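You operate a simulated robot arm through the tools that you are given. There is no shell and no other tool.

You are at the controls of a simulated robot arm. One attempt, no reset.

## Task
Set both speed dials from the job card, then start the turntable and the belt.
Fine: turntable first; leave the other knobs as they are.

Only the result counts: the job must be done as asked and must still hold three seconds after the hand-in. Knocking over, shifting, dropping, spilling or breaking anything else fails it.

## Robot
A 7-joint arm with a two-finger parallel gripper, fixed in place. Base frame: the origin is on the floor under the middle of its stand, x ahead of it, y to its left, z up. Units: m, rad, N and s.
With the tool pointing down near the work surface it reaches from about 0.24 to 0.68 m from the base axis. Its first joint turns from -1.152 to 1.152 rad. Payload 2.4 kg.
Tool frame: the origin (TCP) lies between the finger pads and is the grasp point; the fingertips stand 0.03 m ahead of it; z points along the fingers, y is the line along which they close. Largest opening 0.094 m; finger width 0.028, thickness 0.01; the body of the gripper, 0.05 by 0.096 m, starts 0.055 m behind the TCP.
Orientation is told as [roll, pitch, yaw] about the base's x, y, z axes, in that order, counted from this pose: with the fingers straight down and closing along the base's y, the tool's x points along the base's -x, its y along +y and its z along -z.

## Interface
- The arm moves only by the tool servo_tool. Its arguments are lists of equal length, an entry for each row: "slide": the shift along the base's x, y, z in mm, a list of three; "angular": the turn, a rotation vector about the base's x, y, z in rad, a list of three; "gripper": the gripper command, from -1 (fully open) to 1 (shut), values between in proportion. In form: {"slide": [[tx, ty, tz], ...], "angular": [[ax, ay, az], ...], "gripper": [gripper, ...]}. A call has 1 to 20 rows; each row is the pose to reach, as a shift and turn from the pose commanded when the call began. Rows are played at 5 a second. More than 0.05 m and 0.15 rad between two rows, or a gripper value outside its range, and nothing of the call is played. A pose out of reach is approached as far as the arm can. The call stops where the force on the tool passes 40 N (or 10 N more than at its start, if that is more) or the arm is blocked; 0.2 s more then pass. The fingers move at their own pace (about 0.153 m/s each) and stop on an object; they squeeze with about 24 N. The grip force told is the motor's: it shows also when the fingers shut on nothing. Time passes only in rows, and 0.2 s behind the last, so rows that repeat a pose let the fingers close. The reply holds the time, the measured pose of the TCP, the force on the tool along the base axes, the opening and the grip force, in the units named above and with some noise, with the torque about the TCP (base axes, N m) and any sound that the robot's microphone picked up.
- Cameras (640 x 400 px; columns grow to the right, rows downward): "scene" is fixed at [0.05, 0.4789, 1.4546]; the picture's right is [-0.66, -0.75, 0.00], its down [-0.35, 0.31, -0.88] and it looks along [0.66, -0.59, -0.47] (base axes); focal length 325 px, centre (320, 200). "wrist" rides on the gripper at [0.076, 0.014, -0.102] in the tool frame; the picture's right is [-0.18, 0.98, 0.00], its down [-0.75, -0.14, -0.64] and it looks along [-0.63, -0.12, 0.77] (tool axes); focal length 243 px, centre (320, 200). There is no depth. A picture from a camera that has moved, and an enlarged one, comes with that camera's place and axes in the base frame and with its lens.
- capture(camera): a new picture of that camera. No time passes.
- zoom(camera, box): a new picture of the part [left, top, right, bottom] of that camera's present view, enlarged. No time passes.
- job_done(): hands the job in; it is judged then, once.

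Nothing tells you positions but the pictures and the camera data. Unless the task says otherwise, let go and move clear before handing in.

The tools are called after ">>>" as name(argument=value, ...) on one line, values as JSON. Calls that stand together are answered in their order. servo_tool: Moves the arm, as the interface text tells. Its arguments: {"type":"object","properties":{"slide":{"type":"array","items":{"type":"array","items":{"type":"number"}}},"angular":{"type":"array","items":{"type":"array","items":{"type":"number"}}},"gripper":{"type":"array","items":{"type":"number"}}},"required":["slide","angular","gripper"]} The other tools are called the same way: capture (camera) takes a picture; zoom (camera, box) takes an enlarged picture of a part of a camera's view; job_done () hands the job in.

At the start:

```text
t: 0.0
ee_pos: [0.349, -0.0294, 1.2565]
tool_rot: [0.001, -0.001, 0.0]
contact_force: [1.1, 0.0, -0.7]
moment: [-0.02, 0.02, -0.03]
gripper_width: 0.094
grasp_force: 0.0
```

scene: 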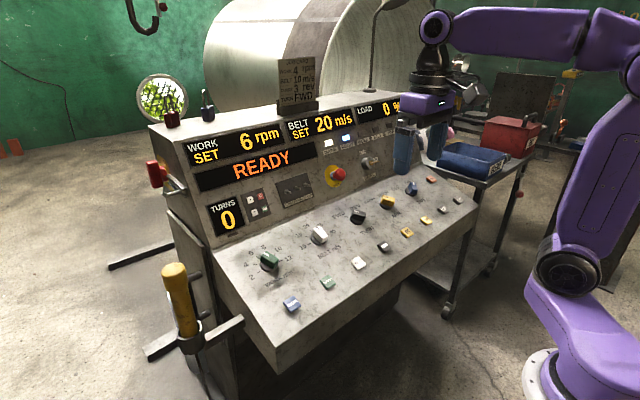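
wrist: 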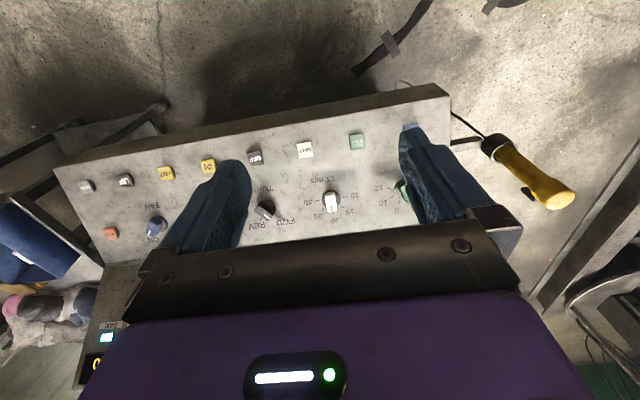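

I see a control console with knobs, push buttons and displays, and a job card standing on top of the console. I'll zoom in on the card, the displays and the knobs before moving.

>>> zoom(camera="scene", box=[260, 50, 340, 110])

>>> zoom(camera="scene", box=[230, 200, 350, 320])

>>> zoom(camera="scene", box=[330, 150, 480, 270])

>>> zoom(camera="scene", box=[180, 90, 400, 240])

>>> zoom(camera="wrist", box=[60, 100, 260, 260])

>>> zoom(camera="wrist", box=[230, 110, 430, 250])

```text
6.67 times, centred on (300, 80) of scene
camera zoom: at [0.05, 0.4789, 1.4546], right [-0.66, -0.75, 0.0], down [-0.35, 0.31, -0.88], along [0.66, -0.59, -0.47], focal length 2169 px, centre (453, 1000)
```

zoom: 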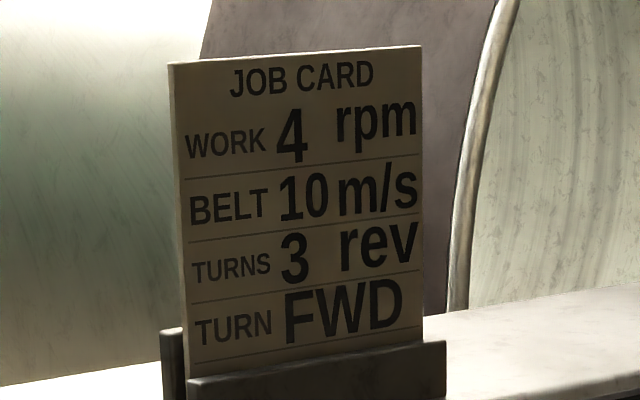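

```text
3.33 times, centred on (290, 260) of scene
camera zoom: at [0.05, 0.4789, 1.4546], right [-0.66, -0.75, 0.0], down [-0.35, 0.31, -0.88], along [0.66, -0.59, -0.47], focal length 1084 px, centre (420, 0)
```

zoom: 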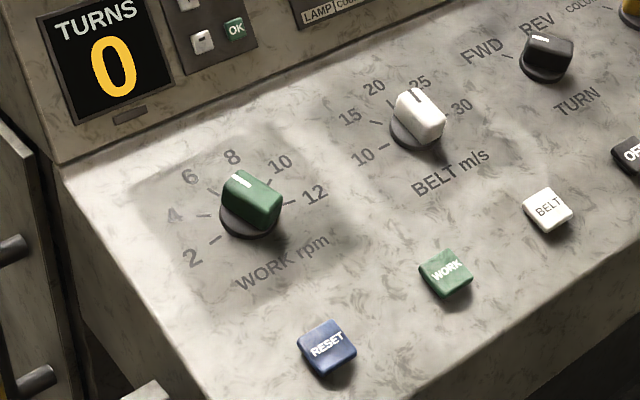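

```text
3.33 times, centred on (405, 210) of scene
camera zoom: at [0.05, 0.4789, 1.4546], right [-0.66, -0.75, 0.0], down [-0.35, 0.31, -0.88], along [0.66, -0.59, -0.47], focal length 1084 px, centre (37, 167)
```

zoom: 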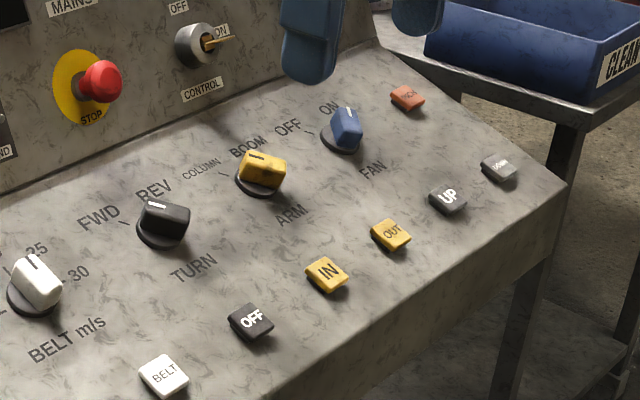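

```text
2.67 times, centred on (290, 165) of scene
camera zoom: at [0.05, 0.4789, 1.4546], right [-0.66, -0.75, 0.0], down [-0.35, 0.31, -0.88], along [0.66, -0.59, -0.47], focal length 868 px, centre (400, 293)
```

zoom: 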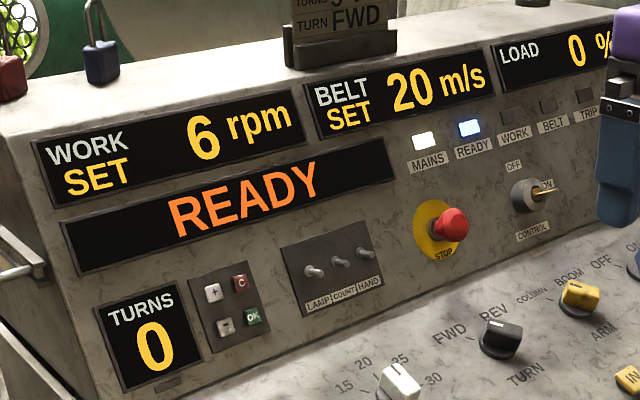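

```text
2.50 times, centred on (160, 180) of wrist
camera zoom: at [0.272, -0.0138, 1.36], right [0.18, 0.98, 0.0], down [0.75, -0.14, 0.64], along [0.63, -0.12, -0.77], focal length 606 px, centre (720, 250)
```

zoom: 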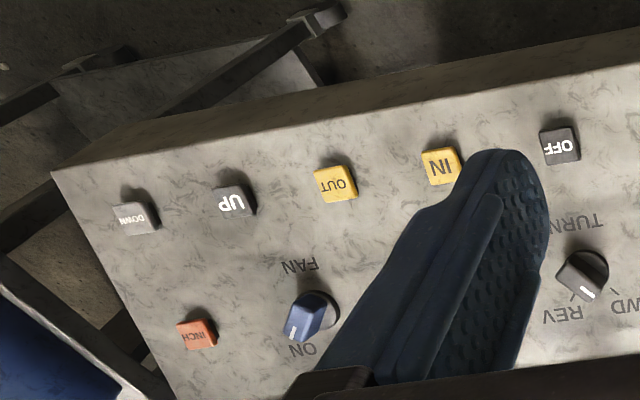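

```text
2.86 times, centred on (330, 180) of wrist
camera zoom: at [0.272, -0.0138, 1.36], right [0.18, 0.98, 0.0], down [0.75, -0.14, 0.64], along [0.63, -0.12, -0.77], focal length 693 px, centre (291, 257)
```

zoom: 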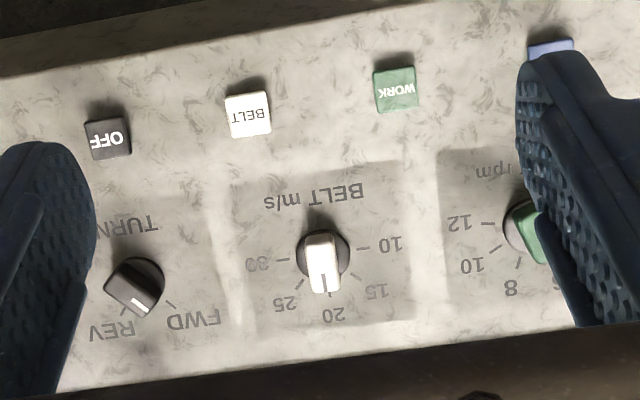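

The card asks for WORK 4 rpm and BELT 10 m/s. The dials now read 6 and 20. The green WORK knob is near (0.66, 0.10, 0.88) and the white BELT knob near (0.66, -0.06, 0.88), on a panel that slopes up away from the robot. I'll shift the hand sideways for clearer wrist views before touching anything.

>>> servo_tool(slide=[[0, 40, 0], [0, 80, 0], [0, 120, 0], [0, 120, 0]], angular=[[0, 0, 0], [0, 0, 0], [0, 0, 0], [0, 0, 0]], gripper=[-1, -1, -1, -1])

>>> capture(camera="wrist")

>>> zoom(camera="wrist", box=[220, 80, 440, 240])

```text
t: 1.0
ee_pos: [0.3495, 0.0901, 1.2568]
tool_rot: [0.001, 0.001, -0.001]
contact_force: [-0.1, -0.5, -0.6]
moment: [0.02, 0.03, 0.01]
gripper_width: 0.0939
grasp_force: 0.1
```

```text
taken
camera wrist: at [0.273, 0.1054, 1.3608], right [0.18, 0.98, 0.0], down [0.75, -0.14, 0.64], along [0.63, -0.12, -0.77], focal length 243 px, centre (320, 200)
```

wrist: 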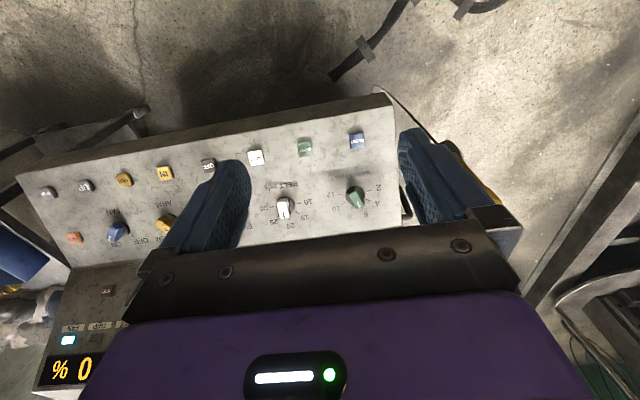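

```text
2.50 times, centred on (330, 160) of wrist
camera zoom: at [0.273, 0.1054, 1.3608], right [0.18, 0.98, 0.0], down [0.75, -0.14, 0.64], along [0.63, -0.12, -0.77], focal length 606 px, centre (295, 300)
```

zoom: 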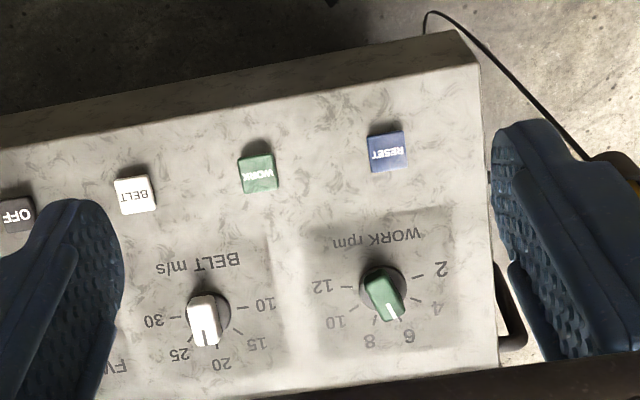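

I now place the WORK knob near (0.664, 0.124), the BELT knob near (0.664, -0.059), the WORK button near (0.532, 0.022) and the BELT button near (0.532, -0.097). Next I'll measure the panel slope and the knob shapes.

>>> zoom(camera="scene", box=[190, 230, 310, 380])

>>> zoom(camera="scene", box=[240, 235, 300, 285])

>>> zoom(camera="scene", box=[290, 210, 350, 260])

>>> zoom(camera="wrist", box=[320, 160, 400, 220])

>>> zoom(camera="wrist", box=[245, 170, 325, 230])

```text
2.67 times, centred on (250, 305) of scene
camera zoom: at [0.05, 0.479, 1.4546], right [-0.66, -0.75, 0.0], down [-0.35, 0.31, -0.88], along [0.66, -0.59, -0.47], focal length 868 px, centre (507, -80)
```

zoom: 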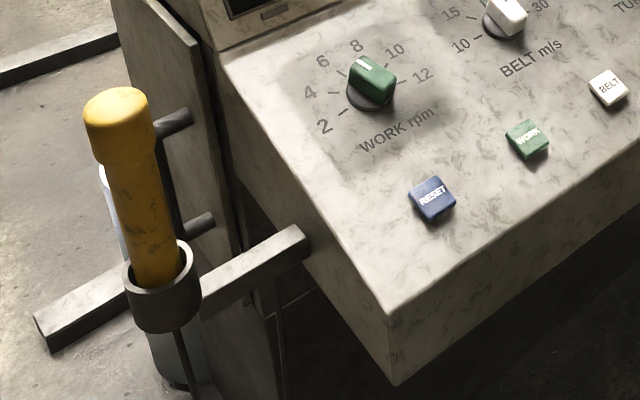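

```text
8.00 times, centred on (270, 260) of scene
camera zoom: at [0.05, 0.479, 1.4546], right [-0.66, -0.75, 0.0], down [-0.35, 0.31, -0.88], along [0.66, -0.59, -0.47], focal length 2602 px, centre (720, -280)
```

zoom: 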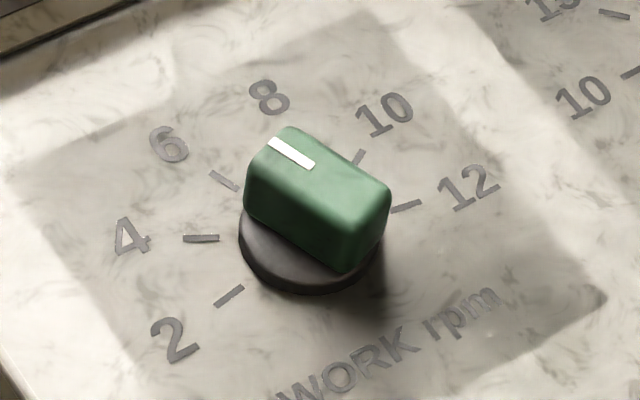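

```text
8.00 times, centred on (320, 235) of scene
camera zoom: at [0.05, 0.479, 1.4546], right [-0.66, -0.75, 0.0], down [-0.35, 0.31, -0.88], along [0.66, -0.59, -0.47], focal length 2602 px, centre (320, -80)
```

zoom: 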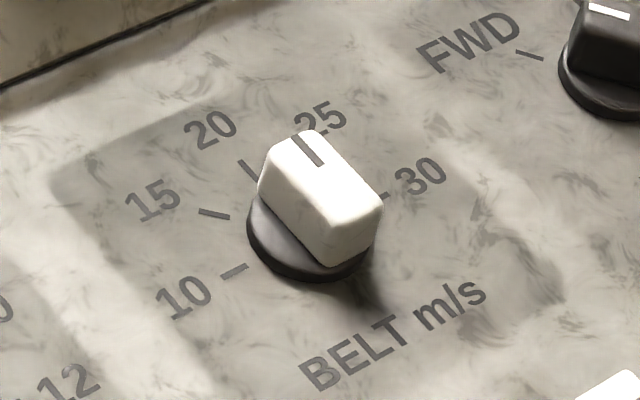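

```text
6.67 times, centred on (360, 190) of wrist
camera zoom: at [0.273, 0.1054, 1.3608], right [0.18, 0.98, 0.0], down [0.75, -0.14, 0.64], along [0.63, -0.12, -0.77], focal length 1618 px, centre (53, 267)
```

zoom: 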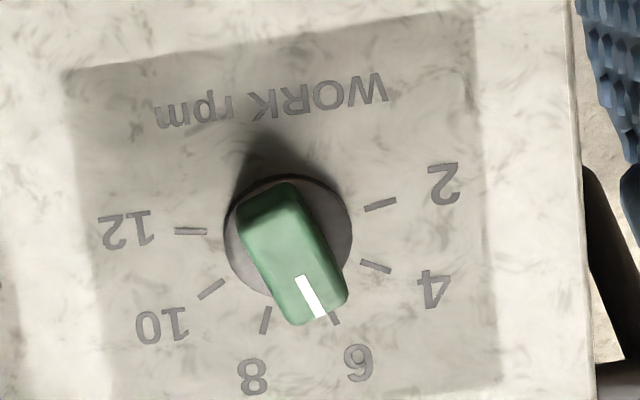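

```text
6.67 times, centred on (285, 200) of wrist
camera zoom: at [0.273, 0.1054, 1.3608], right [0.18, 0.98, 0.0], down [0.75, -0.14, 0.64], along [0.63, -0.12, -0.77], focal length 1618 px, centre (553, 200)
```

zoom: 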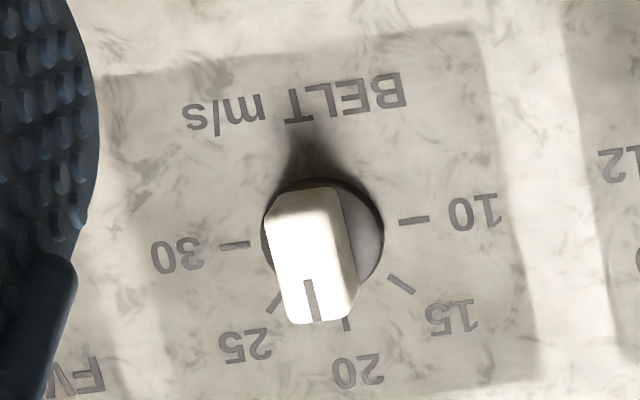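

The panel slopes about 19–20° up away from the robot. The WORK knob axis meets it near (0.655, 0.122, 0.887) and the BELT knob axis near (0.656, -0.056, 0.888). Each knob is about 34 mm tall. I'll move to a hover over the WORK knob with the tool tilted normal to the panel.

>>> servo_tool(slide=[[29, 4, -28], [59, 7, -56], [88, 11, -84], [118, 14, -112], [147, 18, -140], [177, 21, -168], [206, 25, -196], [236, 28, -224], [265, 32, -252], [265, 32, -252]], angular=[[0, -0.038, 0], [0, -0.076, 0], [0, -0.113, 0], [0, -0.151, 0], [0, -0.189, 0], [0, -0.227, 0], [0, -0.264, 0], [0, -0.302, 0], [0, -0.34, 0], [0, -0.34, 0]], gripper=[-0.3, -0.3, -0.3, -0.3, -0.3, -0.3, -0.3, -0.3, -0.3, -0.3])

>>> capture(camera="wrist")

>>> capture(camera="scene")

```text
t: 3.2
ee_pos: [0.6129, 0.1217, 1.005]
tool_rot: [0.002, -0.343, 0.0]
contact_force: [0.0, -0.8, 0.7]
moment: [-0.02, 0.03, -0.02]
gripper_width: 0.0612
grasp_force: 0.1
```

```text
taken
camera wrist: at [0.5067, 0.1373, 1.0767], right [0.17, 0.98, 0.06], down [0.5, -0.14, 0.86], along [0.85, -0.12, -0.51], focal length 243 px, centre (320, 200)
```

wrist: 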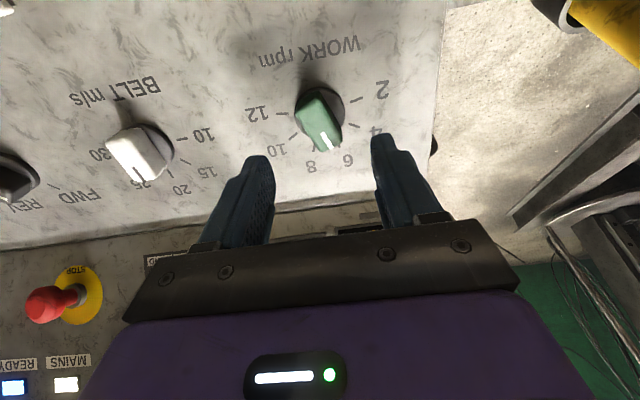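

```text
taken
```

scene: 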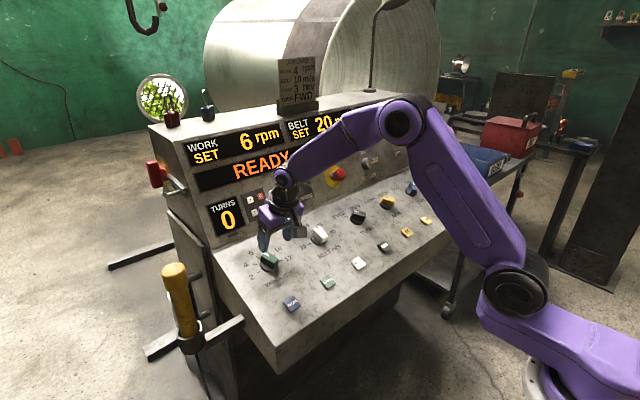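

The hover pose is good. I'll zoom in on the knob to refine its centre from close range.

>>> zoom(camera="wrist", box=[230, 50, 410, 180])

>>> zoom(camera="wrist", box=[50, 60, 250, 210])

>>> zoom(camera="scene", box=[230, 180, 350, 290])

```text
3.08 times, centred on (320, 115) of wrist
camera zoom: at [0.5067, 0.1373, 1.0767], right [0.17, 0.98, 0.06], down [0.5, -0.14, 0.86], along [0.85, -0.12, -0.51], focal length 746 px, centre (320, 462)
```

zoom: 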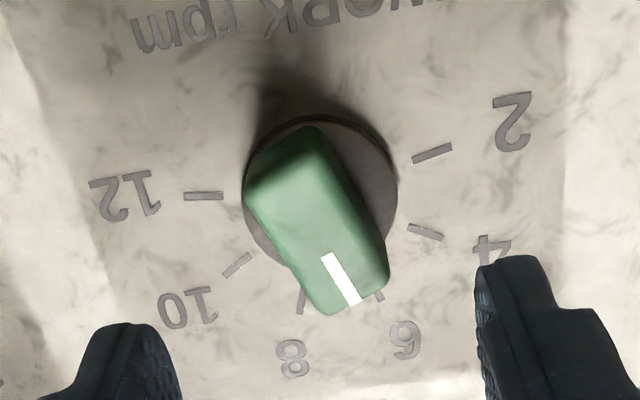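

```text
2.67 times, centred on (150, 135) of wrist
camera zoom: at [0.5067, 0.1373, 1.0767], right [0.17, 0.98, 0.06], down [0.5, -0.14, 0.86], along [0.85, -0.12, -0.51], focal length 647 px, centre (773, 373)
```

zoom: 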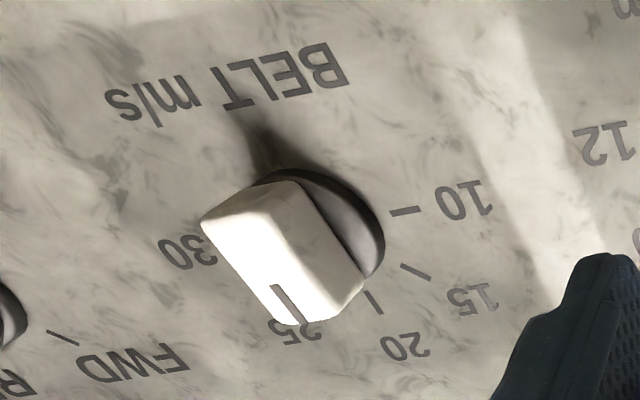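

```text
3.64 times, centred on (290, 235) of scene
camera zoom: at [0.05, 0.4789, 1.4546], right [-0.66, -0.75, 0.0], down [-0.35, 0.31, -0.88], along [0.66, -0.59, -0.47], focal length 1183 px, centre (429, 73)
```

zoom: 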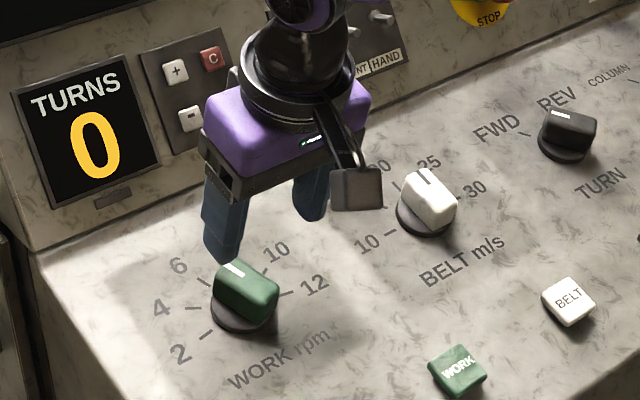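

The refined WORK axis is (0.655, 0.122, 0.887). I'll turn the hand to match the bar, which points at "6", about 18° counter-clockwise, then descend along the panel normal with the fingers straddling the bar.

>>> servo_tool(slide=[[0, 0, 0], [0, 0, 0], [0, 0, 0], [7, 0, -19], [13, 0, -38], [19, 0, -54], [23, 0, -66], [26, 0, -73], [26, 0, -73]], angular=[[-0.035, 0, 0.0986], [-0.07, 0, 0.197], [-0.1056, 0, 0.2957], [-0.1056, 0, 0.2957], [-0.1056, 0, 0.2957], [-0.1056, 0, 0.2957], [-0.1056, 0, 0.2957], [-0.1056, 0, 0.2957], [-0.1056, 0, 0.2957]], gripper=[-0.3, -0.3, -0.3, -0.3, -0.3, -0.3, -0.3, -0.3, -0.3])

>>> capture(camera="wrist")

>>> zoom(camera="scene", box=[220, 180, 340, 290])

```text
t: 5.2
ee_pos: [0.6384, 0.1229, 0.9297]
tool_rot: [-0.111, -0.32, 0.332]
contact_force: [-0.1, 0.4, 0.1]
moment: [0.03, -0.05, 0.01]
gripper_width: 0.0611
grasp_force: 0.0
```

```text
taken
camera wrist: at [0.5322, 0.1143, 1.0034], right [-0.12, 0.99, -0.04], down [0.5, 0.1, 0.86], along [0.86, 0.08, -0.51], focal length 243 px, centre (320, 200)
```

wrist: 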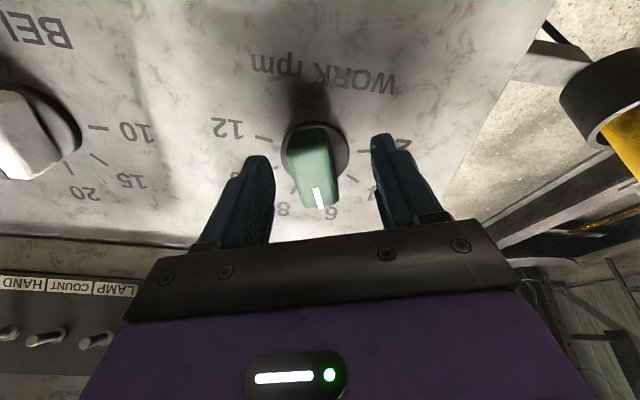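

```text
3.64 times, centred on (280, 235) of scene
camera zoom: at [0.05, 0.4789, 1.4546], right [-0.66, -0.75, 0.0], down [-0.35, 0.31, -0.88], along [0.66, -0.59, -0.47], focal length 1183 px, centre (466, 73)
```

zoom: 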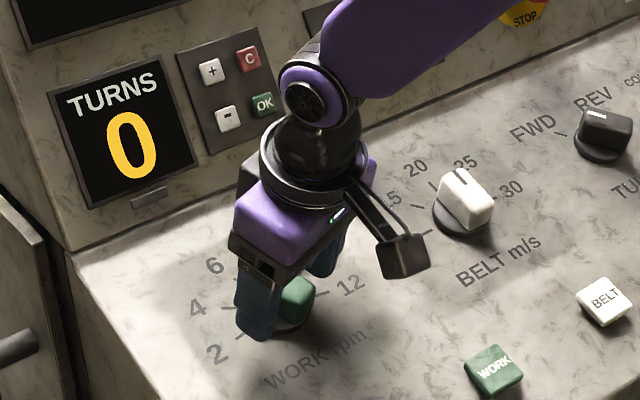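

The fingers are down on either side of the green bar without contact. I'll check the lateral centring before closing.

>>> zoom(camera="wrist", box=[230, 90, 420, 220])

```text
3.08 times, centred on (325, 155) of wrist
camera zoom: at [0.5322, 0.1143, 1.0034], right [-0.12, 0.99, -0.04], down [0.5, 0.1, 0.86], along [0.86, 0.08, -0.51], focal length 746 px, centre (305, 338)
```

zoom: 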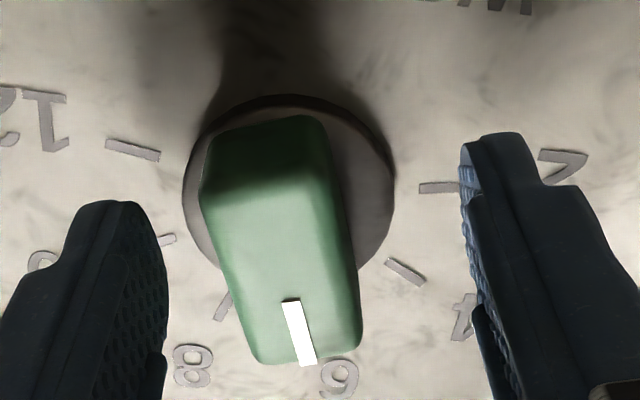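

The bar sits about 4 mm toward the right-hand finger as seen from the operator's side, and slightly further up the panel. I'll shift the hand to centre on it and then close gently.

>>> servo_tool(slide=[[3.5, -4, 1], [3.5, -4, 1], [3.5, -4, 1], [3.5, -4, 1], [3.5, -4, 1]], angular=[[0, 0, 0], [0, 0, 0], [0, 0, 0], [0, 0, 0], [0, 0, 0]], gripper=[-0.3, -0.3, 0.2, 0.4, 0.4])

>>> zoom(camera="wrist", box=[230, 90, 420, 220])

```text
t: 6.4
ee_pos: [0.6421, 0.1184, 0.9327]
tool_rot: [-0.109, -0.323, 0.332]
contact_force: [-0.5, 0.1, 0.2]
moment: [-0.01, -0.02, 0.01]
gripper_width: 0.0283
grasp_force: 0.0
```

```text
3.08 times, centred on (325, 155) of wrist
camera zoom: at [0.5353, 0.1104, 1.0045], right [-0.12, 0.99, -0.04], down [0.5, 0.1, 0.86], along [0.86, 0.08, -0.51], focal length 746 px, centre (305, 338)
```

zoom: 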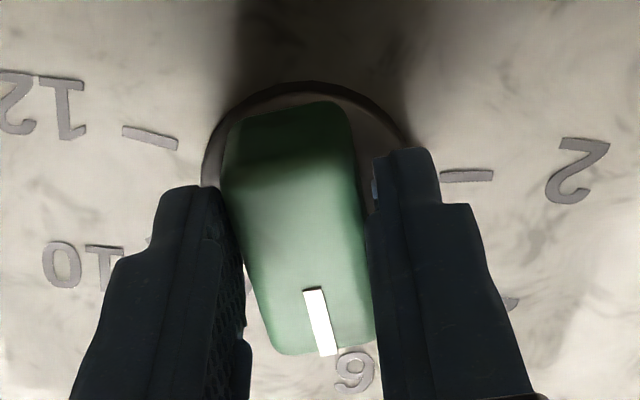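

The gripper is centred at 28 mm opening with no force yet. I'll close fully onto the bar.

>>> servo_tool(slide=[[0, 0, 0], [0, 0, 0], [0, 0, 0]], angular=[[0, 0, 0], [0, 0, 0], [0, 0, 0]], gripper=[0.6, 1, 1])

>>> zoom(camera="wrist", box=[230, 90, 420, 220])

>>> zoom(camera="scene", box=[180, 90, 400, 240])

```text
t: 7.2
ee_pos: [0.641, 0.1185, 0.9313]
tool_rot: [-0.11, -0.324, 0.331]
contact_force: [-1.1, -2.1, -0.4]
moment: [-0.11, 0.12, -0.02]
gripper_width: 0.025
grasp_force: 45.0
```

```text
3.08 times, centred on (325, 155) of wrist
camera zoom: at [0.5352, 0.1101, 1.0045], right [-0.12, 0.99, -0.04], down [0.5, 0.1, 0.86], along [0.86, 0.08, -0.51], focal length 746 px, centre (305, 338)
```

zoom: 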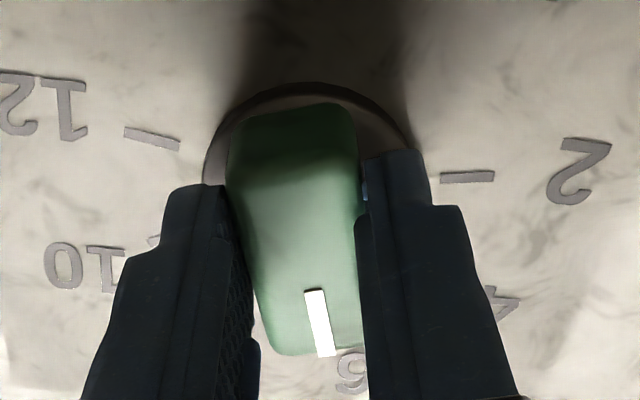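

```text
2.67 times, centred on (290, 165) of scene
camera zoom: at [0.05, 0.4789, 1.4546], right [-0.66, -0.75, 0.0], down [-0.35, 0.31, -0.88], along [0.66, -0.59, -0.47], focal length 868 px, centre (400, 293)
```

zoom: 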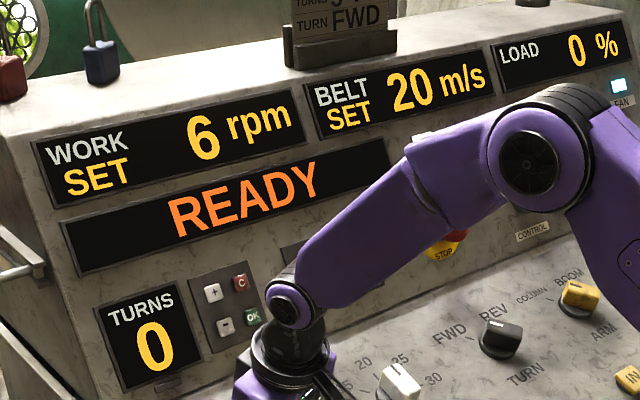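

The bar is gripped at 25 mm, and the displays still read 6 and 20. Now I'll turn about the panel normal by 36° counter-clockwise towards 4.

>>> servo_tool(slide=[[0, 0, 0], [0, 0, 0], [0, 0, 0], [0, 0, 0], [0, 0, 0], [0, 0, 0], [0, 0, 0]], angular=[[-0.0352, 0, 0.0986], [-0.0704, 0, 0.1971], [-0.1056, 0, 0.2957], [-0.1408, 0, 0.3943], [-0.176, 0, 0.4928], [-0.2112, 0, 0.5914], [-0.2112, 0, 0.5914]], gripper=[1, 1, 1, 1, 1, 1, 1])

>>> zoom(camera="scene", box=[180, 90, 400, 240])

>>> capture(camera="wrist")

```text
t: 8.8
ee_pos: [0.6438, 0.115, 0.9318]
tool_rot: [-0.282, -0.197, 0.969]
contact_force: [0.8, -17.9, 13.9]
moment: [-1.27, 0.58, -0.44]
gripper_width: 0.0249
grasp_force: 44.4
```

```text
2.67 times, centred on (290, 165) of scene
camera zoom: at [0.0498, 0.4784, 1.4547], right [-0.66, -0.75, 0.0], down [-0.35, 0.31, -0.88], along [0.66, -0.59, -0.47], focal length 868 px, centre (400, 293)
```

zoom: 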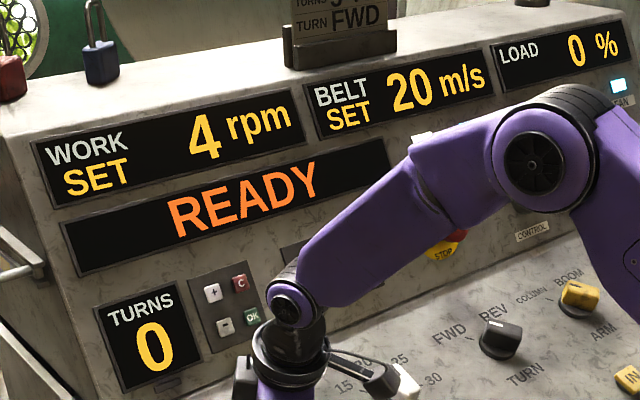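

```text
taken
camera wrist: at [0.5557, 0.0648, 1.0117], right [-0.64, 0.73, -0.23], down [0.31, 0.53, 0.79], along [0.7, 0.44, -0.57], focal length 243 px, centre (320, 200)
```

wrist: 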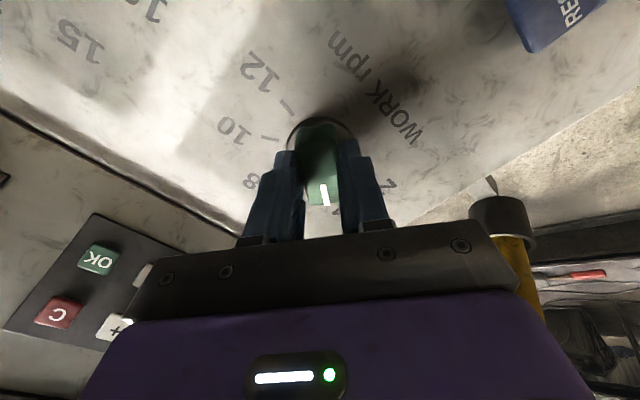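

The display reads WORK 4 rpm. There is some side load from a small axis offset, so I'll relieve it and then open the fingers.

>>> servo_tool(slide=[[0, -1.5, 0.5], [0, -3, 1], [0, -3, 1]], angular=[[0, 0, 0], [0, 0, 0], [0, 0, 0]], gripper=[1, 1, 1])

>>> zoom(camera="wrist", box=[220, 80, 420, 230])

```text
t: 9.6
ee_pos: [0.6443, 0.1164, 0.9331]
tool_rot: [-0.281, -0.199, 0.97]
contact_force: [19.0, -8.9, -5.6]
moment: [-0.5, -0.27, -0.19]
gripper_width: 0.0248
grasp_force: 44.7
```

```text
2.67 times, centred on (320, 155) of wrist
camera zoom: at [0.5557, 0.0644, 1.0115], right [-0.65, 0.73, -0.23], down [0.31, 0.53, 0.79], along [0.7, 0.44, -0.56], focal length 647 px, centre (320, 320)
```

zoom: 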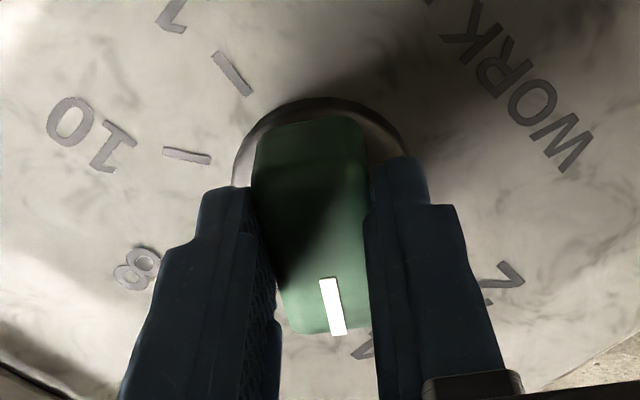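

>>> servo_tool(slide=[[1, -0.5, 0], [1.5, -1, 0], [1.5, -1, 0]], angular=[[0, 0, 0], [0, 0, 0], [0, 0, 0]], gripper=[1, 1, 1])

```text
t: 10.4
ee_pos: [0.644, 0.1162, 0.9331]
tool_rot: [-0.279, -0.197, 0.972]
contact_force: [4.6, -4.6, -7.6]
moment: [0.89, -0.94, 0.37]
gripper_width: 0.0248
grasp_force: 44.6
```

The side load is small now. I'll open the fingers in place and look.

>>> servo_tool(slide=[[0, 0, 0], [0, 0, 0], [0, 0, 0]], angular=[[0, 0, 0], [0, 0, 0], [0, 0, 0]], gripper=[0.3, -0.2, -0.3])

>>> zoom(camera="wrist", box=[220, 80, 420, 230])

>>> zoom(camera="scene", box=[180, 90, 400, 240])

```text
t: 11.2
ee_pos: [0.6434, 0.1147, 0.9337]
tool_rot: [-0.282, -0.197, 0.97]
contact_force: [0.9, 0.2, -0.3]
moment: [0.0, 0.0, 0.0]
gripper_width: 0.061
grasp_force: 0.0
```

```text
2.67 times, centred on (320, 155) of wrist
camera zoom: at [0.5566, 0.0638, 1.0127], right [-0.65, 0.73, -0.23], down [0.31, 0.53, 0.79], along [0.7, 0.44, -0.57], focal length 647 px, centre (320, 320)
```

zoom: 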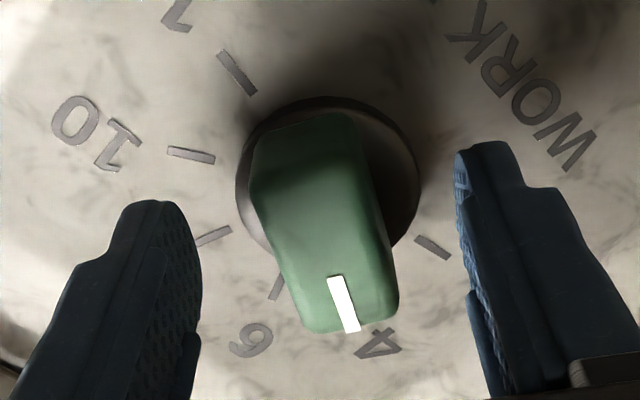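

```text
2.67 times, centred on (290, 165) of scene
camera zoom: at [0.05, 0.4789, 1.4546], right [-0.66, -0.75, 0.0], down [-0.35, 0.31, -0.88], along [0.66, -0.59, -0.47], focal length 868 px, centre (400, 293)
```

zoom: 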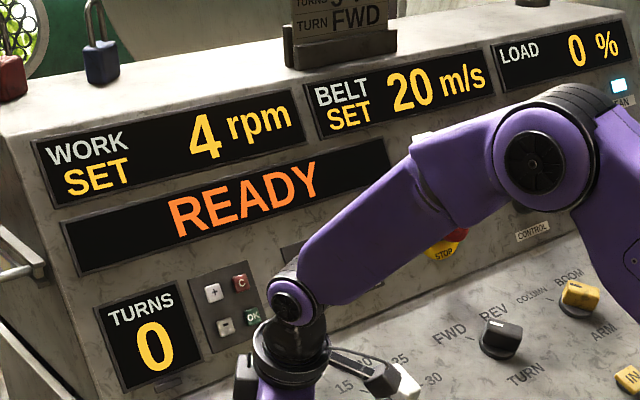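

The knob points at 4 and the display holds WORK 4 rpm with the hand released. Next I'll back off along the panel normal, turn the hand back to neutral and hover over the BELT knob.

>>> servo_tool(slide=[[-10, 0, 28], [-20, 0, 56], [-30, 0, 84], [-30, -22, 84], [-30, -44, 84], [-30, -66, 84], [-31, -88, 84], [-31, -110, 84], [-32, -132, 84], [-32, -154, 84], [-32, -174, 84], [-32, -174, 84]], angular=[[0, 0, 0], [0, 0, 0], [0, 0, 0], [0.0396, 0, -0.1109], [0.0792, 0, -0.2218], [0.1188, 0, -0.3327], [0.1584, 0, -0.4436], [0.198, 0, -0.5545], [0.2376, 0, -0.6654], [0.2772, 0, -0.7763], [0.3168, 0, -0.8871], [0.3168, 0, -0.8871]], gripper=[-0.3, -0.3, -0.3, -0.3, -0.3, -0.3, -0.3, -0.3, -0.3, -0.3, -0.3, -0.3])

>>> capture(camera="wrist")

>>> zoom(camera="wrist", box=[230, 50, 410, 180])

>>> zoom(camera="scene", box=[180, 90, 400, 290])

```text
t: 13.8
ee_pos: [0.6106, -0.0591, 1.0186]
tool_rot: [-0.001, -0.34, -0.002]
contact_force: [-0.1, 0.4, 0.0]
moment: [0.01, 0.0, 0.01]
gripper_width: 0.0611
grasp_force: 0.0
```

```text
taken
camera wrist: at [0.504, -0.0439, 1.0902], right [0.18, 0.98, 0.06], down [0.5, -0.14, 0.86], along [0.85, -0.12, -0.51], focal length 243 px, centre (320, 200)
```

wrist: 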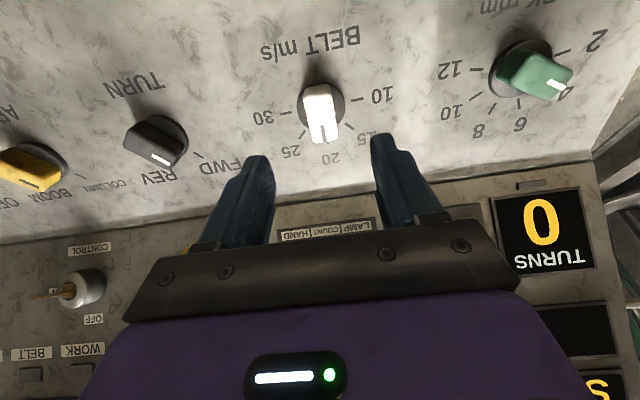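

```text
3.08 times, centred on (320, 115) of wrist
camera zoom: at [0.504, -0.0439, 1.0902], right [0.18, 0.98, 0.06], down [0.5, -0.14, 0.86], along [0.85, -0.12, -0.51], focal length 746 px, centre (320, 462)
```

zoom: 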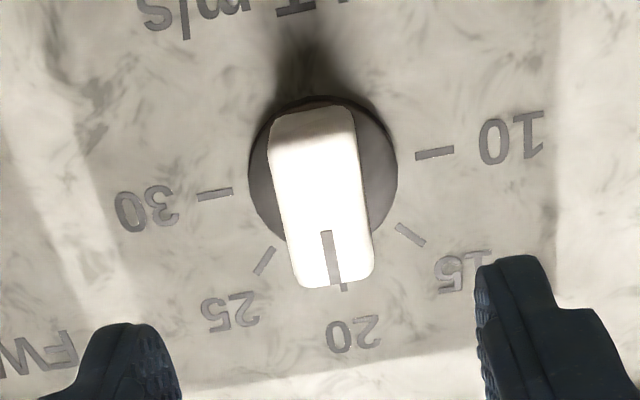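

```text
2.00 times, centred on (290, 190) of scene
camera zoom: at [0.05, 0.4789, 1.4546], right [-0.66, -0.75, 0.0], down [-0.35, 0.31, -0.88], along [0.66, -0.59, -0.47], focal length 651 px, centre (380, 220)
```

zoom: 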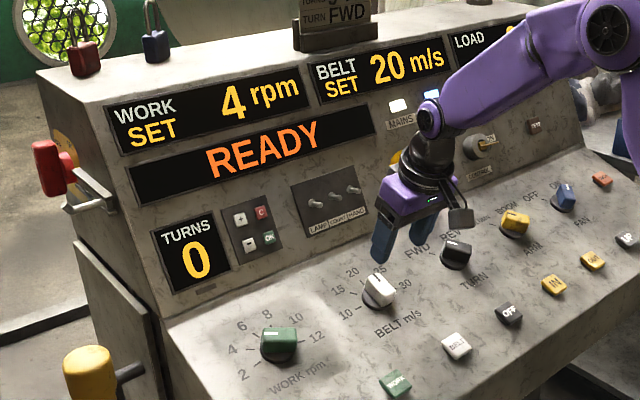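

WORK still reads 4 rpm and its knob points at 4. From this hover the BELT knob axis lies about 4.5 mm up-slope of the tool axis and is laterally centred, and its bar points straight at 20. I'll descend over it with that correction.

>>> servo_tool(slide=[[10, 0, -20], [18, 0, -40], [25, 0, -58], [31, -1, -73], [36, -1, -85], [36, -1, -85]], angular=[[0, 0, 0], [0, 0, 0], [0, 0, 0], [0, 0, 0], [0, 0, 0], [0, 0, 0]], gripper=[-0.3, -0.3, -0.3, -0.3, -0.3, -0.3])

>>> zoom(camera="wrist", box=[230, 90, 420, 220])

>>> zoom(camera="scene", box=[260, 150, 400, 280])

```text
t: 15.2
ee_pos: [0.6476, -0.0624, 0.9333]
tool_rot: [-0.002, -0.342, 0.0]
contact_force: [0.4, -0.3, 0.2]
moment: [0.0, 0.04, -0.02]
gripper_width: 0.0612
grasp_force: 0.1
```

```text
3.08 times, centred on (325, 155) of wrist
camera zoom: at [0.5415, -0.0458, 1.0056], right [0.17, 0.98, 0.06], down [0.5, -0.14, 0.86], along [0.85, -0.12, -0.51], focal length 746 px, centre (305, 338)
```

zoom: 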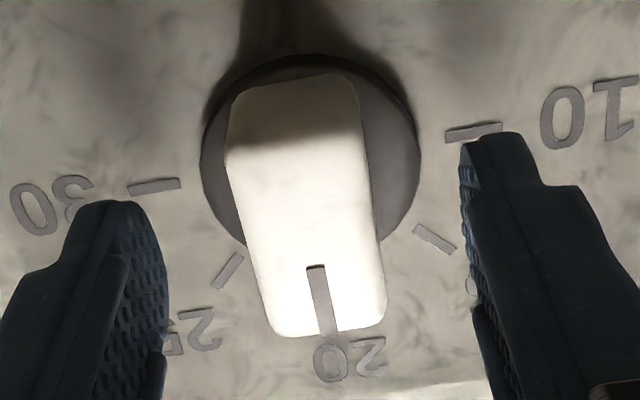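

```text
3.08 times, centred on (330, 215) of scene
camera zoom: at [0.05, 0.4789, 1.4546], right [-0.66, -0.75, 0.0], down [-0.35, 0.31, -0.88], along [0.66, -0.59, -0.47], focal length 1001 px, centre (289, 154)
```

zoom: 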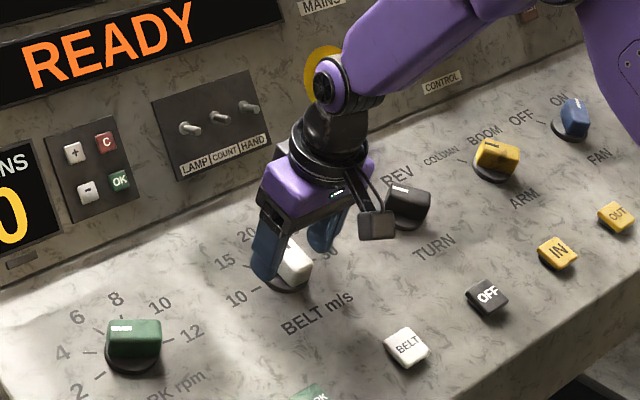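

The knob axis is about 2.5 mm down-slope and 2 mm to the left of the tool centre. I'll correct that and close on the white bar.

>>> servo_tool(slide=[[-1.8, 2, -2.8], [-1.8, 2, -2.8], [-1.8, 2, -2.8], [-1.8, 2, -2.8]], angular=[[0, 0, 0], [0, 0, 0], [0, 0, 0], [0, 0, 0]], gripper=[-0.3, -0.1, 0.3, 0.35])

>>> zoom(camera="wrist", box=[230, 90, 420, 220])

```text
t: 16.2
ee_pos: [0.646, -0.0593, 0.9312]
tool_rot: [0.0, -0.34, 0.002]
contact_force: [-0.1, 0.2, 0.5]
moment: [0.0, -0.02, -0.01]
gripper_width: 0.0303
grasp_force: 0.0
```

```text
3.08 times, centred on (325, 155) of wrist
camera zoom: at [0.5398, -0.0434, 1.0028], right [0.17, 0.98, 0.06], down [0.5, -0.14, 0.86], along [0.85, -0.12, -0.51], focal length 746 px, centre (305, 338)
```

zoom: 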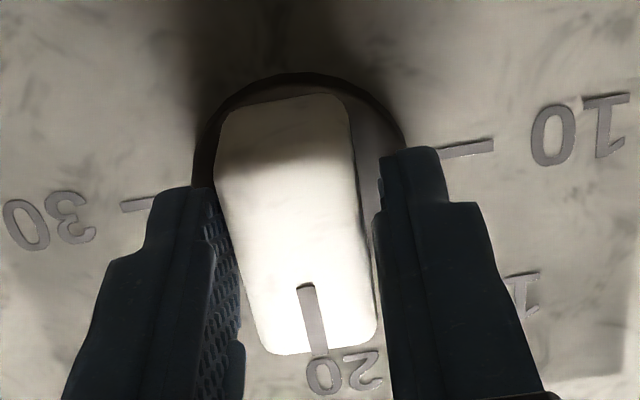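

Well centred. Closing fully on the bar.

>>> servo_tool(slide=[[0, 0, 0], [0, 0, 0], [0, 0, 0]], angular=[[0, 0, 0], [0, 0, 0], [0, 0, 0]], gripper=[0.6, 1, 1])

```text
t: 17.0
ee_pos: [0.6459, -0.0601, 0.9314]
tool_rot: [0.001, -0.342, -0.001]
contact_force: [1.1, -3.8, -1.2]
moment: [-0.06, -0.07, -0.05]
gripper_width: 0.0248
grasp_force: 45.3
```

Gripped at 25 mm with little side force. I'll turn the first 45° counter-clockwise, which should bring it to 15, and check the load.

>>> servo_tool(slide=[[0, 0, 0], [0, 0, 0], [0, 0, 0], [0, 0, 0], [0, 0, 0], [0, 0, 0], [0, 0, 0], [0, 0, 0]], angular=[[-0.0374, 0, 0.1058], [-0.0748, 0, 0.2115], [-0.1122, 0, 0.3173], [-0.1496, 0, 0.4231], [-0.187, 0, 0.5288], [-0.2244, 0, 0.6346], [-0.2618, 0, 0.7404], [-0.2618, 0, 0.7404]], gripper=[1, 1, 1, 1, 1, 1, 1, 1])

>>> zoom(camera="scene", box=[180, 90, 400, 290])

```text
t: 18.8
ee_pos: [0.6459, -0.0592, 0.931]
tool_rot: [-0.25, -0.238, 0.814]
contact_force: [-7.0, -16.4, 19.5]
moment: [-0.85, 0.57, -0.36]
gripper_width: 0.0248
grasp_force: 45.5
```

```text
2.00 times, centred on (290, 190) of scene
camera zoom: at [0.0494, 0.4786, 1.4547], right [-0.66, -0.75, 0.0], down [-0.35, 0.31, -0.88], along [0.66, -0.59, -0.47], focal length 651 px, centre (380, 220)
```

zoom: 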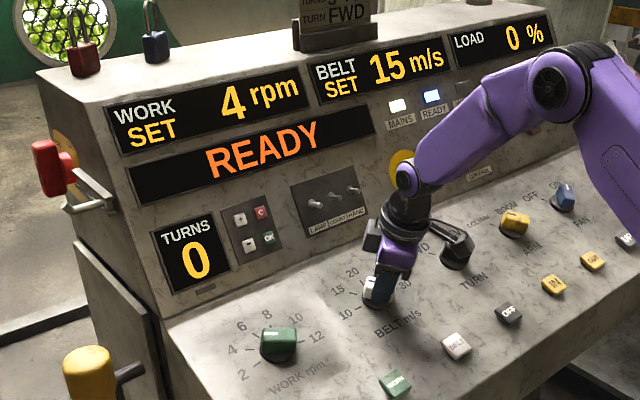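

BELT now reads 15. To shed the built-up side load I'll release, look and re-grip before the second 45°.

>>> servo_tool(slide=[[0, 0, 0], [0, 0, 0], [0, 0, 0]], angular=[[0, 0, 0], [0, 0, 0], [0, 0, 0]], gripper=[0.3, -0.1, -0.1])

>>> zoom(camera="wrist", box=[230, 90, 420, 220])

>>> capture(camera="wrist")

>>> zoom(camera="scene", box=[180, 90, 400, 290])

```text
t: 19.6
ee_pos: [0.6457, -0.059, 0.9297]
tool_rot: [-0.244, -0.238, 0.814]
contact_force: [0.8, 0.0, 0.4]
moment: [0.03, -0.01, -0.04]
gripper_width: 0.0517
grasp_force: 0.1
```

```text
3.08 times, centred on (325, 155) of wrist
camera zoom: at [0.5517, -0.1006, 1.0059], right [-0.53, 0.82, -0.19], down [0.38, 0.43, 0.82], along [0.75, 0.36, -0.55], focal length 746 px, centre (305, 338)
```

zoom: 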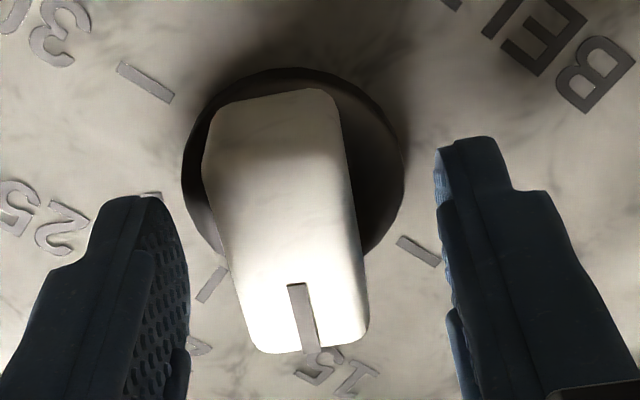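

```text
taken
camera wrist: at [0.5517, -0.1006, 1.0059], right [-0.53, 0.82, -0.19], down [0.38, 0.43, 0.82], along [0.75, 0.36, -0.55], focal length 243 px, centre (320, 200)
```

wrist: 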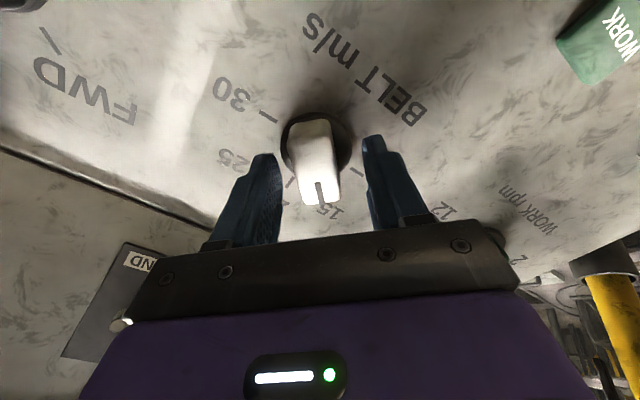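

```text
2.00 times, centred on (290, 190) of scene
camera zoom: at [0.05, 0.4789, 1.4546], right [-0.66, -0.75, 0.0], down [-0.35, 0.31, -0.88], along [0.66, -0.59, -0.47], focal length 651 px, centre (380, 220)
```

zoom: 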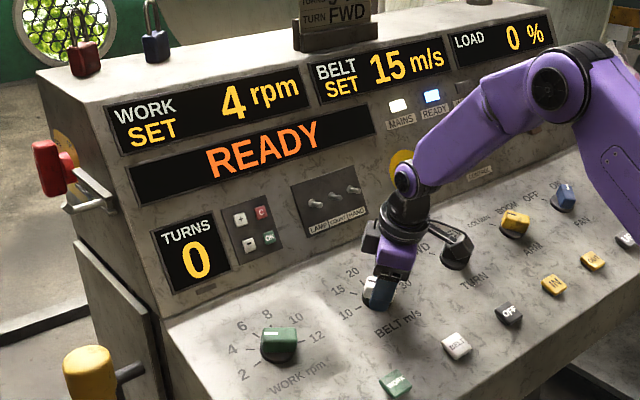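

The knob stays at 15 when released. The offset shows the true axis about 2.7 mm up-slope of my pivot, so I'll shift there, re-grip and turn the remaining 45°.

>>> servo_tool(slide=[[2.8, 0.2, 1.0], [2.8, 0.2, 1.0], [2.8, 0.2, 1.0], [2.8, 0.2, 1.0], [2.8, 0.2, 1.0]], angular=[[0, 0, 0], [0, 0, 0], [0, 0, 0], [0, 0, 0], [0, 0, 0]], gripper=[-0.1, 0.2, 0.6, 1, 1])

```text
t: 20.8
ee_pos: [0.6484, -0.0582, 0.9308]
tool_rot: [-0.244, -0.237, 0.816]
contact_force: [-2.5, 1.4, 0.3]
moment: [-0.15, -0.21, -0.08]
gripper_width: 0.0251
grasp_force: 44.9
```

>>> servo_tool(slide=[[0, 0, 0], [0, 0, 0], [0, 0, 0], [0, 0, 0], [0, 0, 0], [0, 0, 0], [0, 0, 0], [0, 0, 0]], angular=[[-0.0374, 0, 0.1058], [-0.0748, 0, 0.2115], [-0.1122, 0, 0.3173], [-0.1496, 0, 0.4231], [-0.187, 0, 0.5288], [-0.2244, 0, 0.6346], [-0.2618, 0, 0.7404], [-0.2618, 0, 0.7404]], gripper=[1, 1, 1, 1, 1, 1, 1, 1])

>>> zoom(camera="scene", box=[180, 90, 400, 290])

>>> capture(camera="wrist")

```text
t: 22.6
ee_pos: [0.6487, -0.0588, 0.9302]
tool_rot: [-0.338, 0.0, 1.57]
contact_force: [-21.6, 0.1, 7.0]
moment: [-0.38, -0.35, -0.17]
gripper_width: 0.0249
grasp_force: 45.1
```

```text
2.00 times, centred on (290, 190) of scene
camera zoom: at [0.0493, 0.479, 1.4546], right [-0.66, -0.75, 0.0], down [-0.35, 0.31, -0.88], along [0.66, -0.59, -0.47], focal length 651 px, centre (380, 220)
```

zoom: 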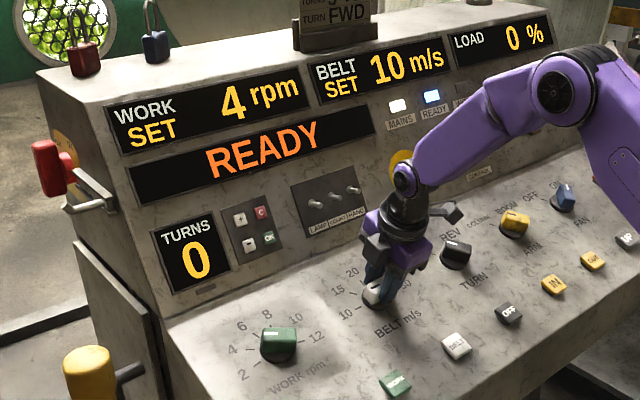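

```text
taken
camera wrist: at [0.6004, -0.1334, 1.023], right [-0.93, 0.18, -0.33], down [-0.08, 0.75, 0.65], along [0.36, 0.63, -0.68], focal length 243 px, centre (320, 200)
```

wrist: 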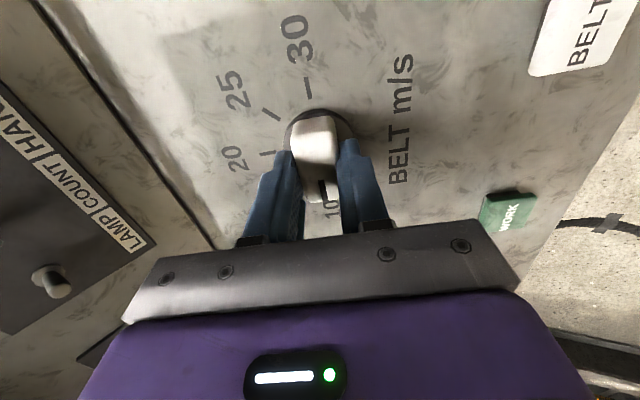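

The display reads BELT 10 m/s. I'll open the fingers and confirm it holds.

>>> servo_tool(slide=[[0, 0, 0], [0, 0, 0], [0, 0, 0]], angular=[[0, 0, 0], [0, 0, 0], [0, 0, 0]], gripper=[0.3, -0.2, -0.3])

>>> zoom(camera="wrist", box=[230, 90, 420, 220])

>>> zoom(camera="scene", box=[180, 90, 400, 290])

```text
t: 23.4
ee_pos: [0.6488, -0.0589, 0.9291]
tool_rot: [-0.343, 0.0, 1.569]
contact_force: [-1.0, -0.7, -0.1]
moment: [-0.01, 0.05, -0.04]
gripper_width: 0.0611
grasp_force: 0.2
```

```text
3.08 times, centred on (325, 155) of wrist
camera zoom: at [0.6015, -0.133, 1.0232], right [-0.93, 0.18, -0.33], down [-0.08, 0.75, 0.65], along [0.37, 0.63, -0.68], focal length 746 px, centre (305, 338)
```

zoom: 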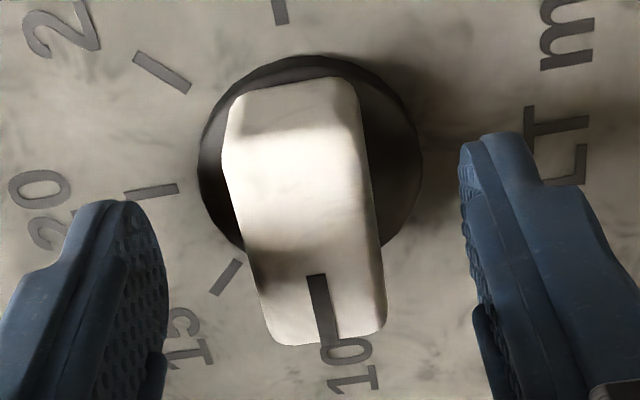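

```text
2.00 times, centred on (290, 190) of scene
camera zoom: at [0.05, 0.4789, 1.4546], right [-0.66, -0.75, 0.0], down [-0.35, 0.31, -0.88], along [0.66, -0.59, -0.47], focal length 651 px, centre (380, 220)
```

zoom: 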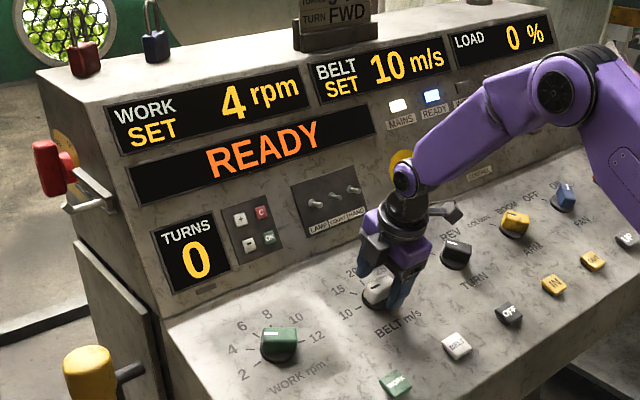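

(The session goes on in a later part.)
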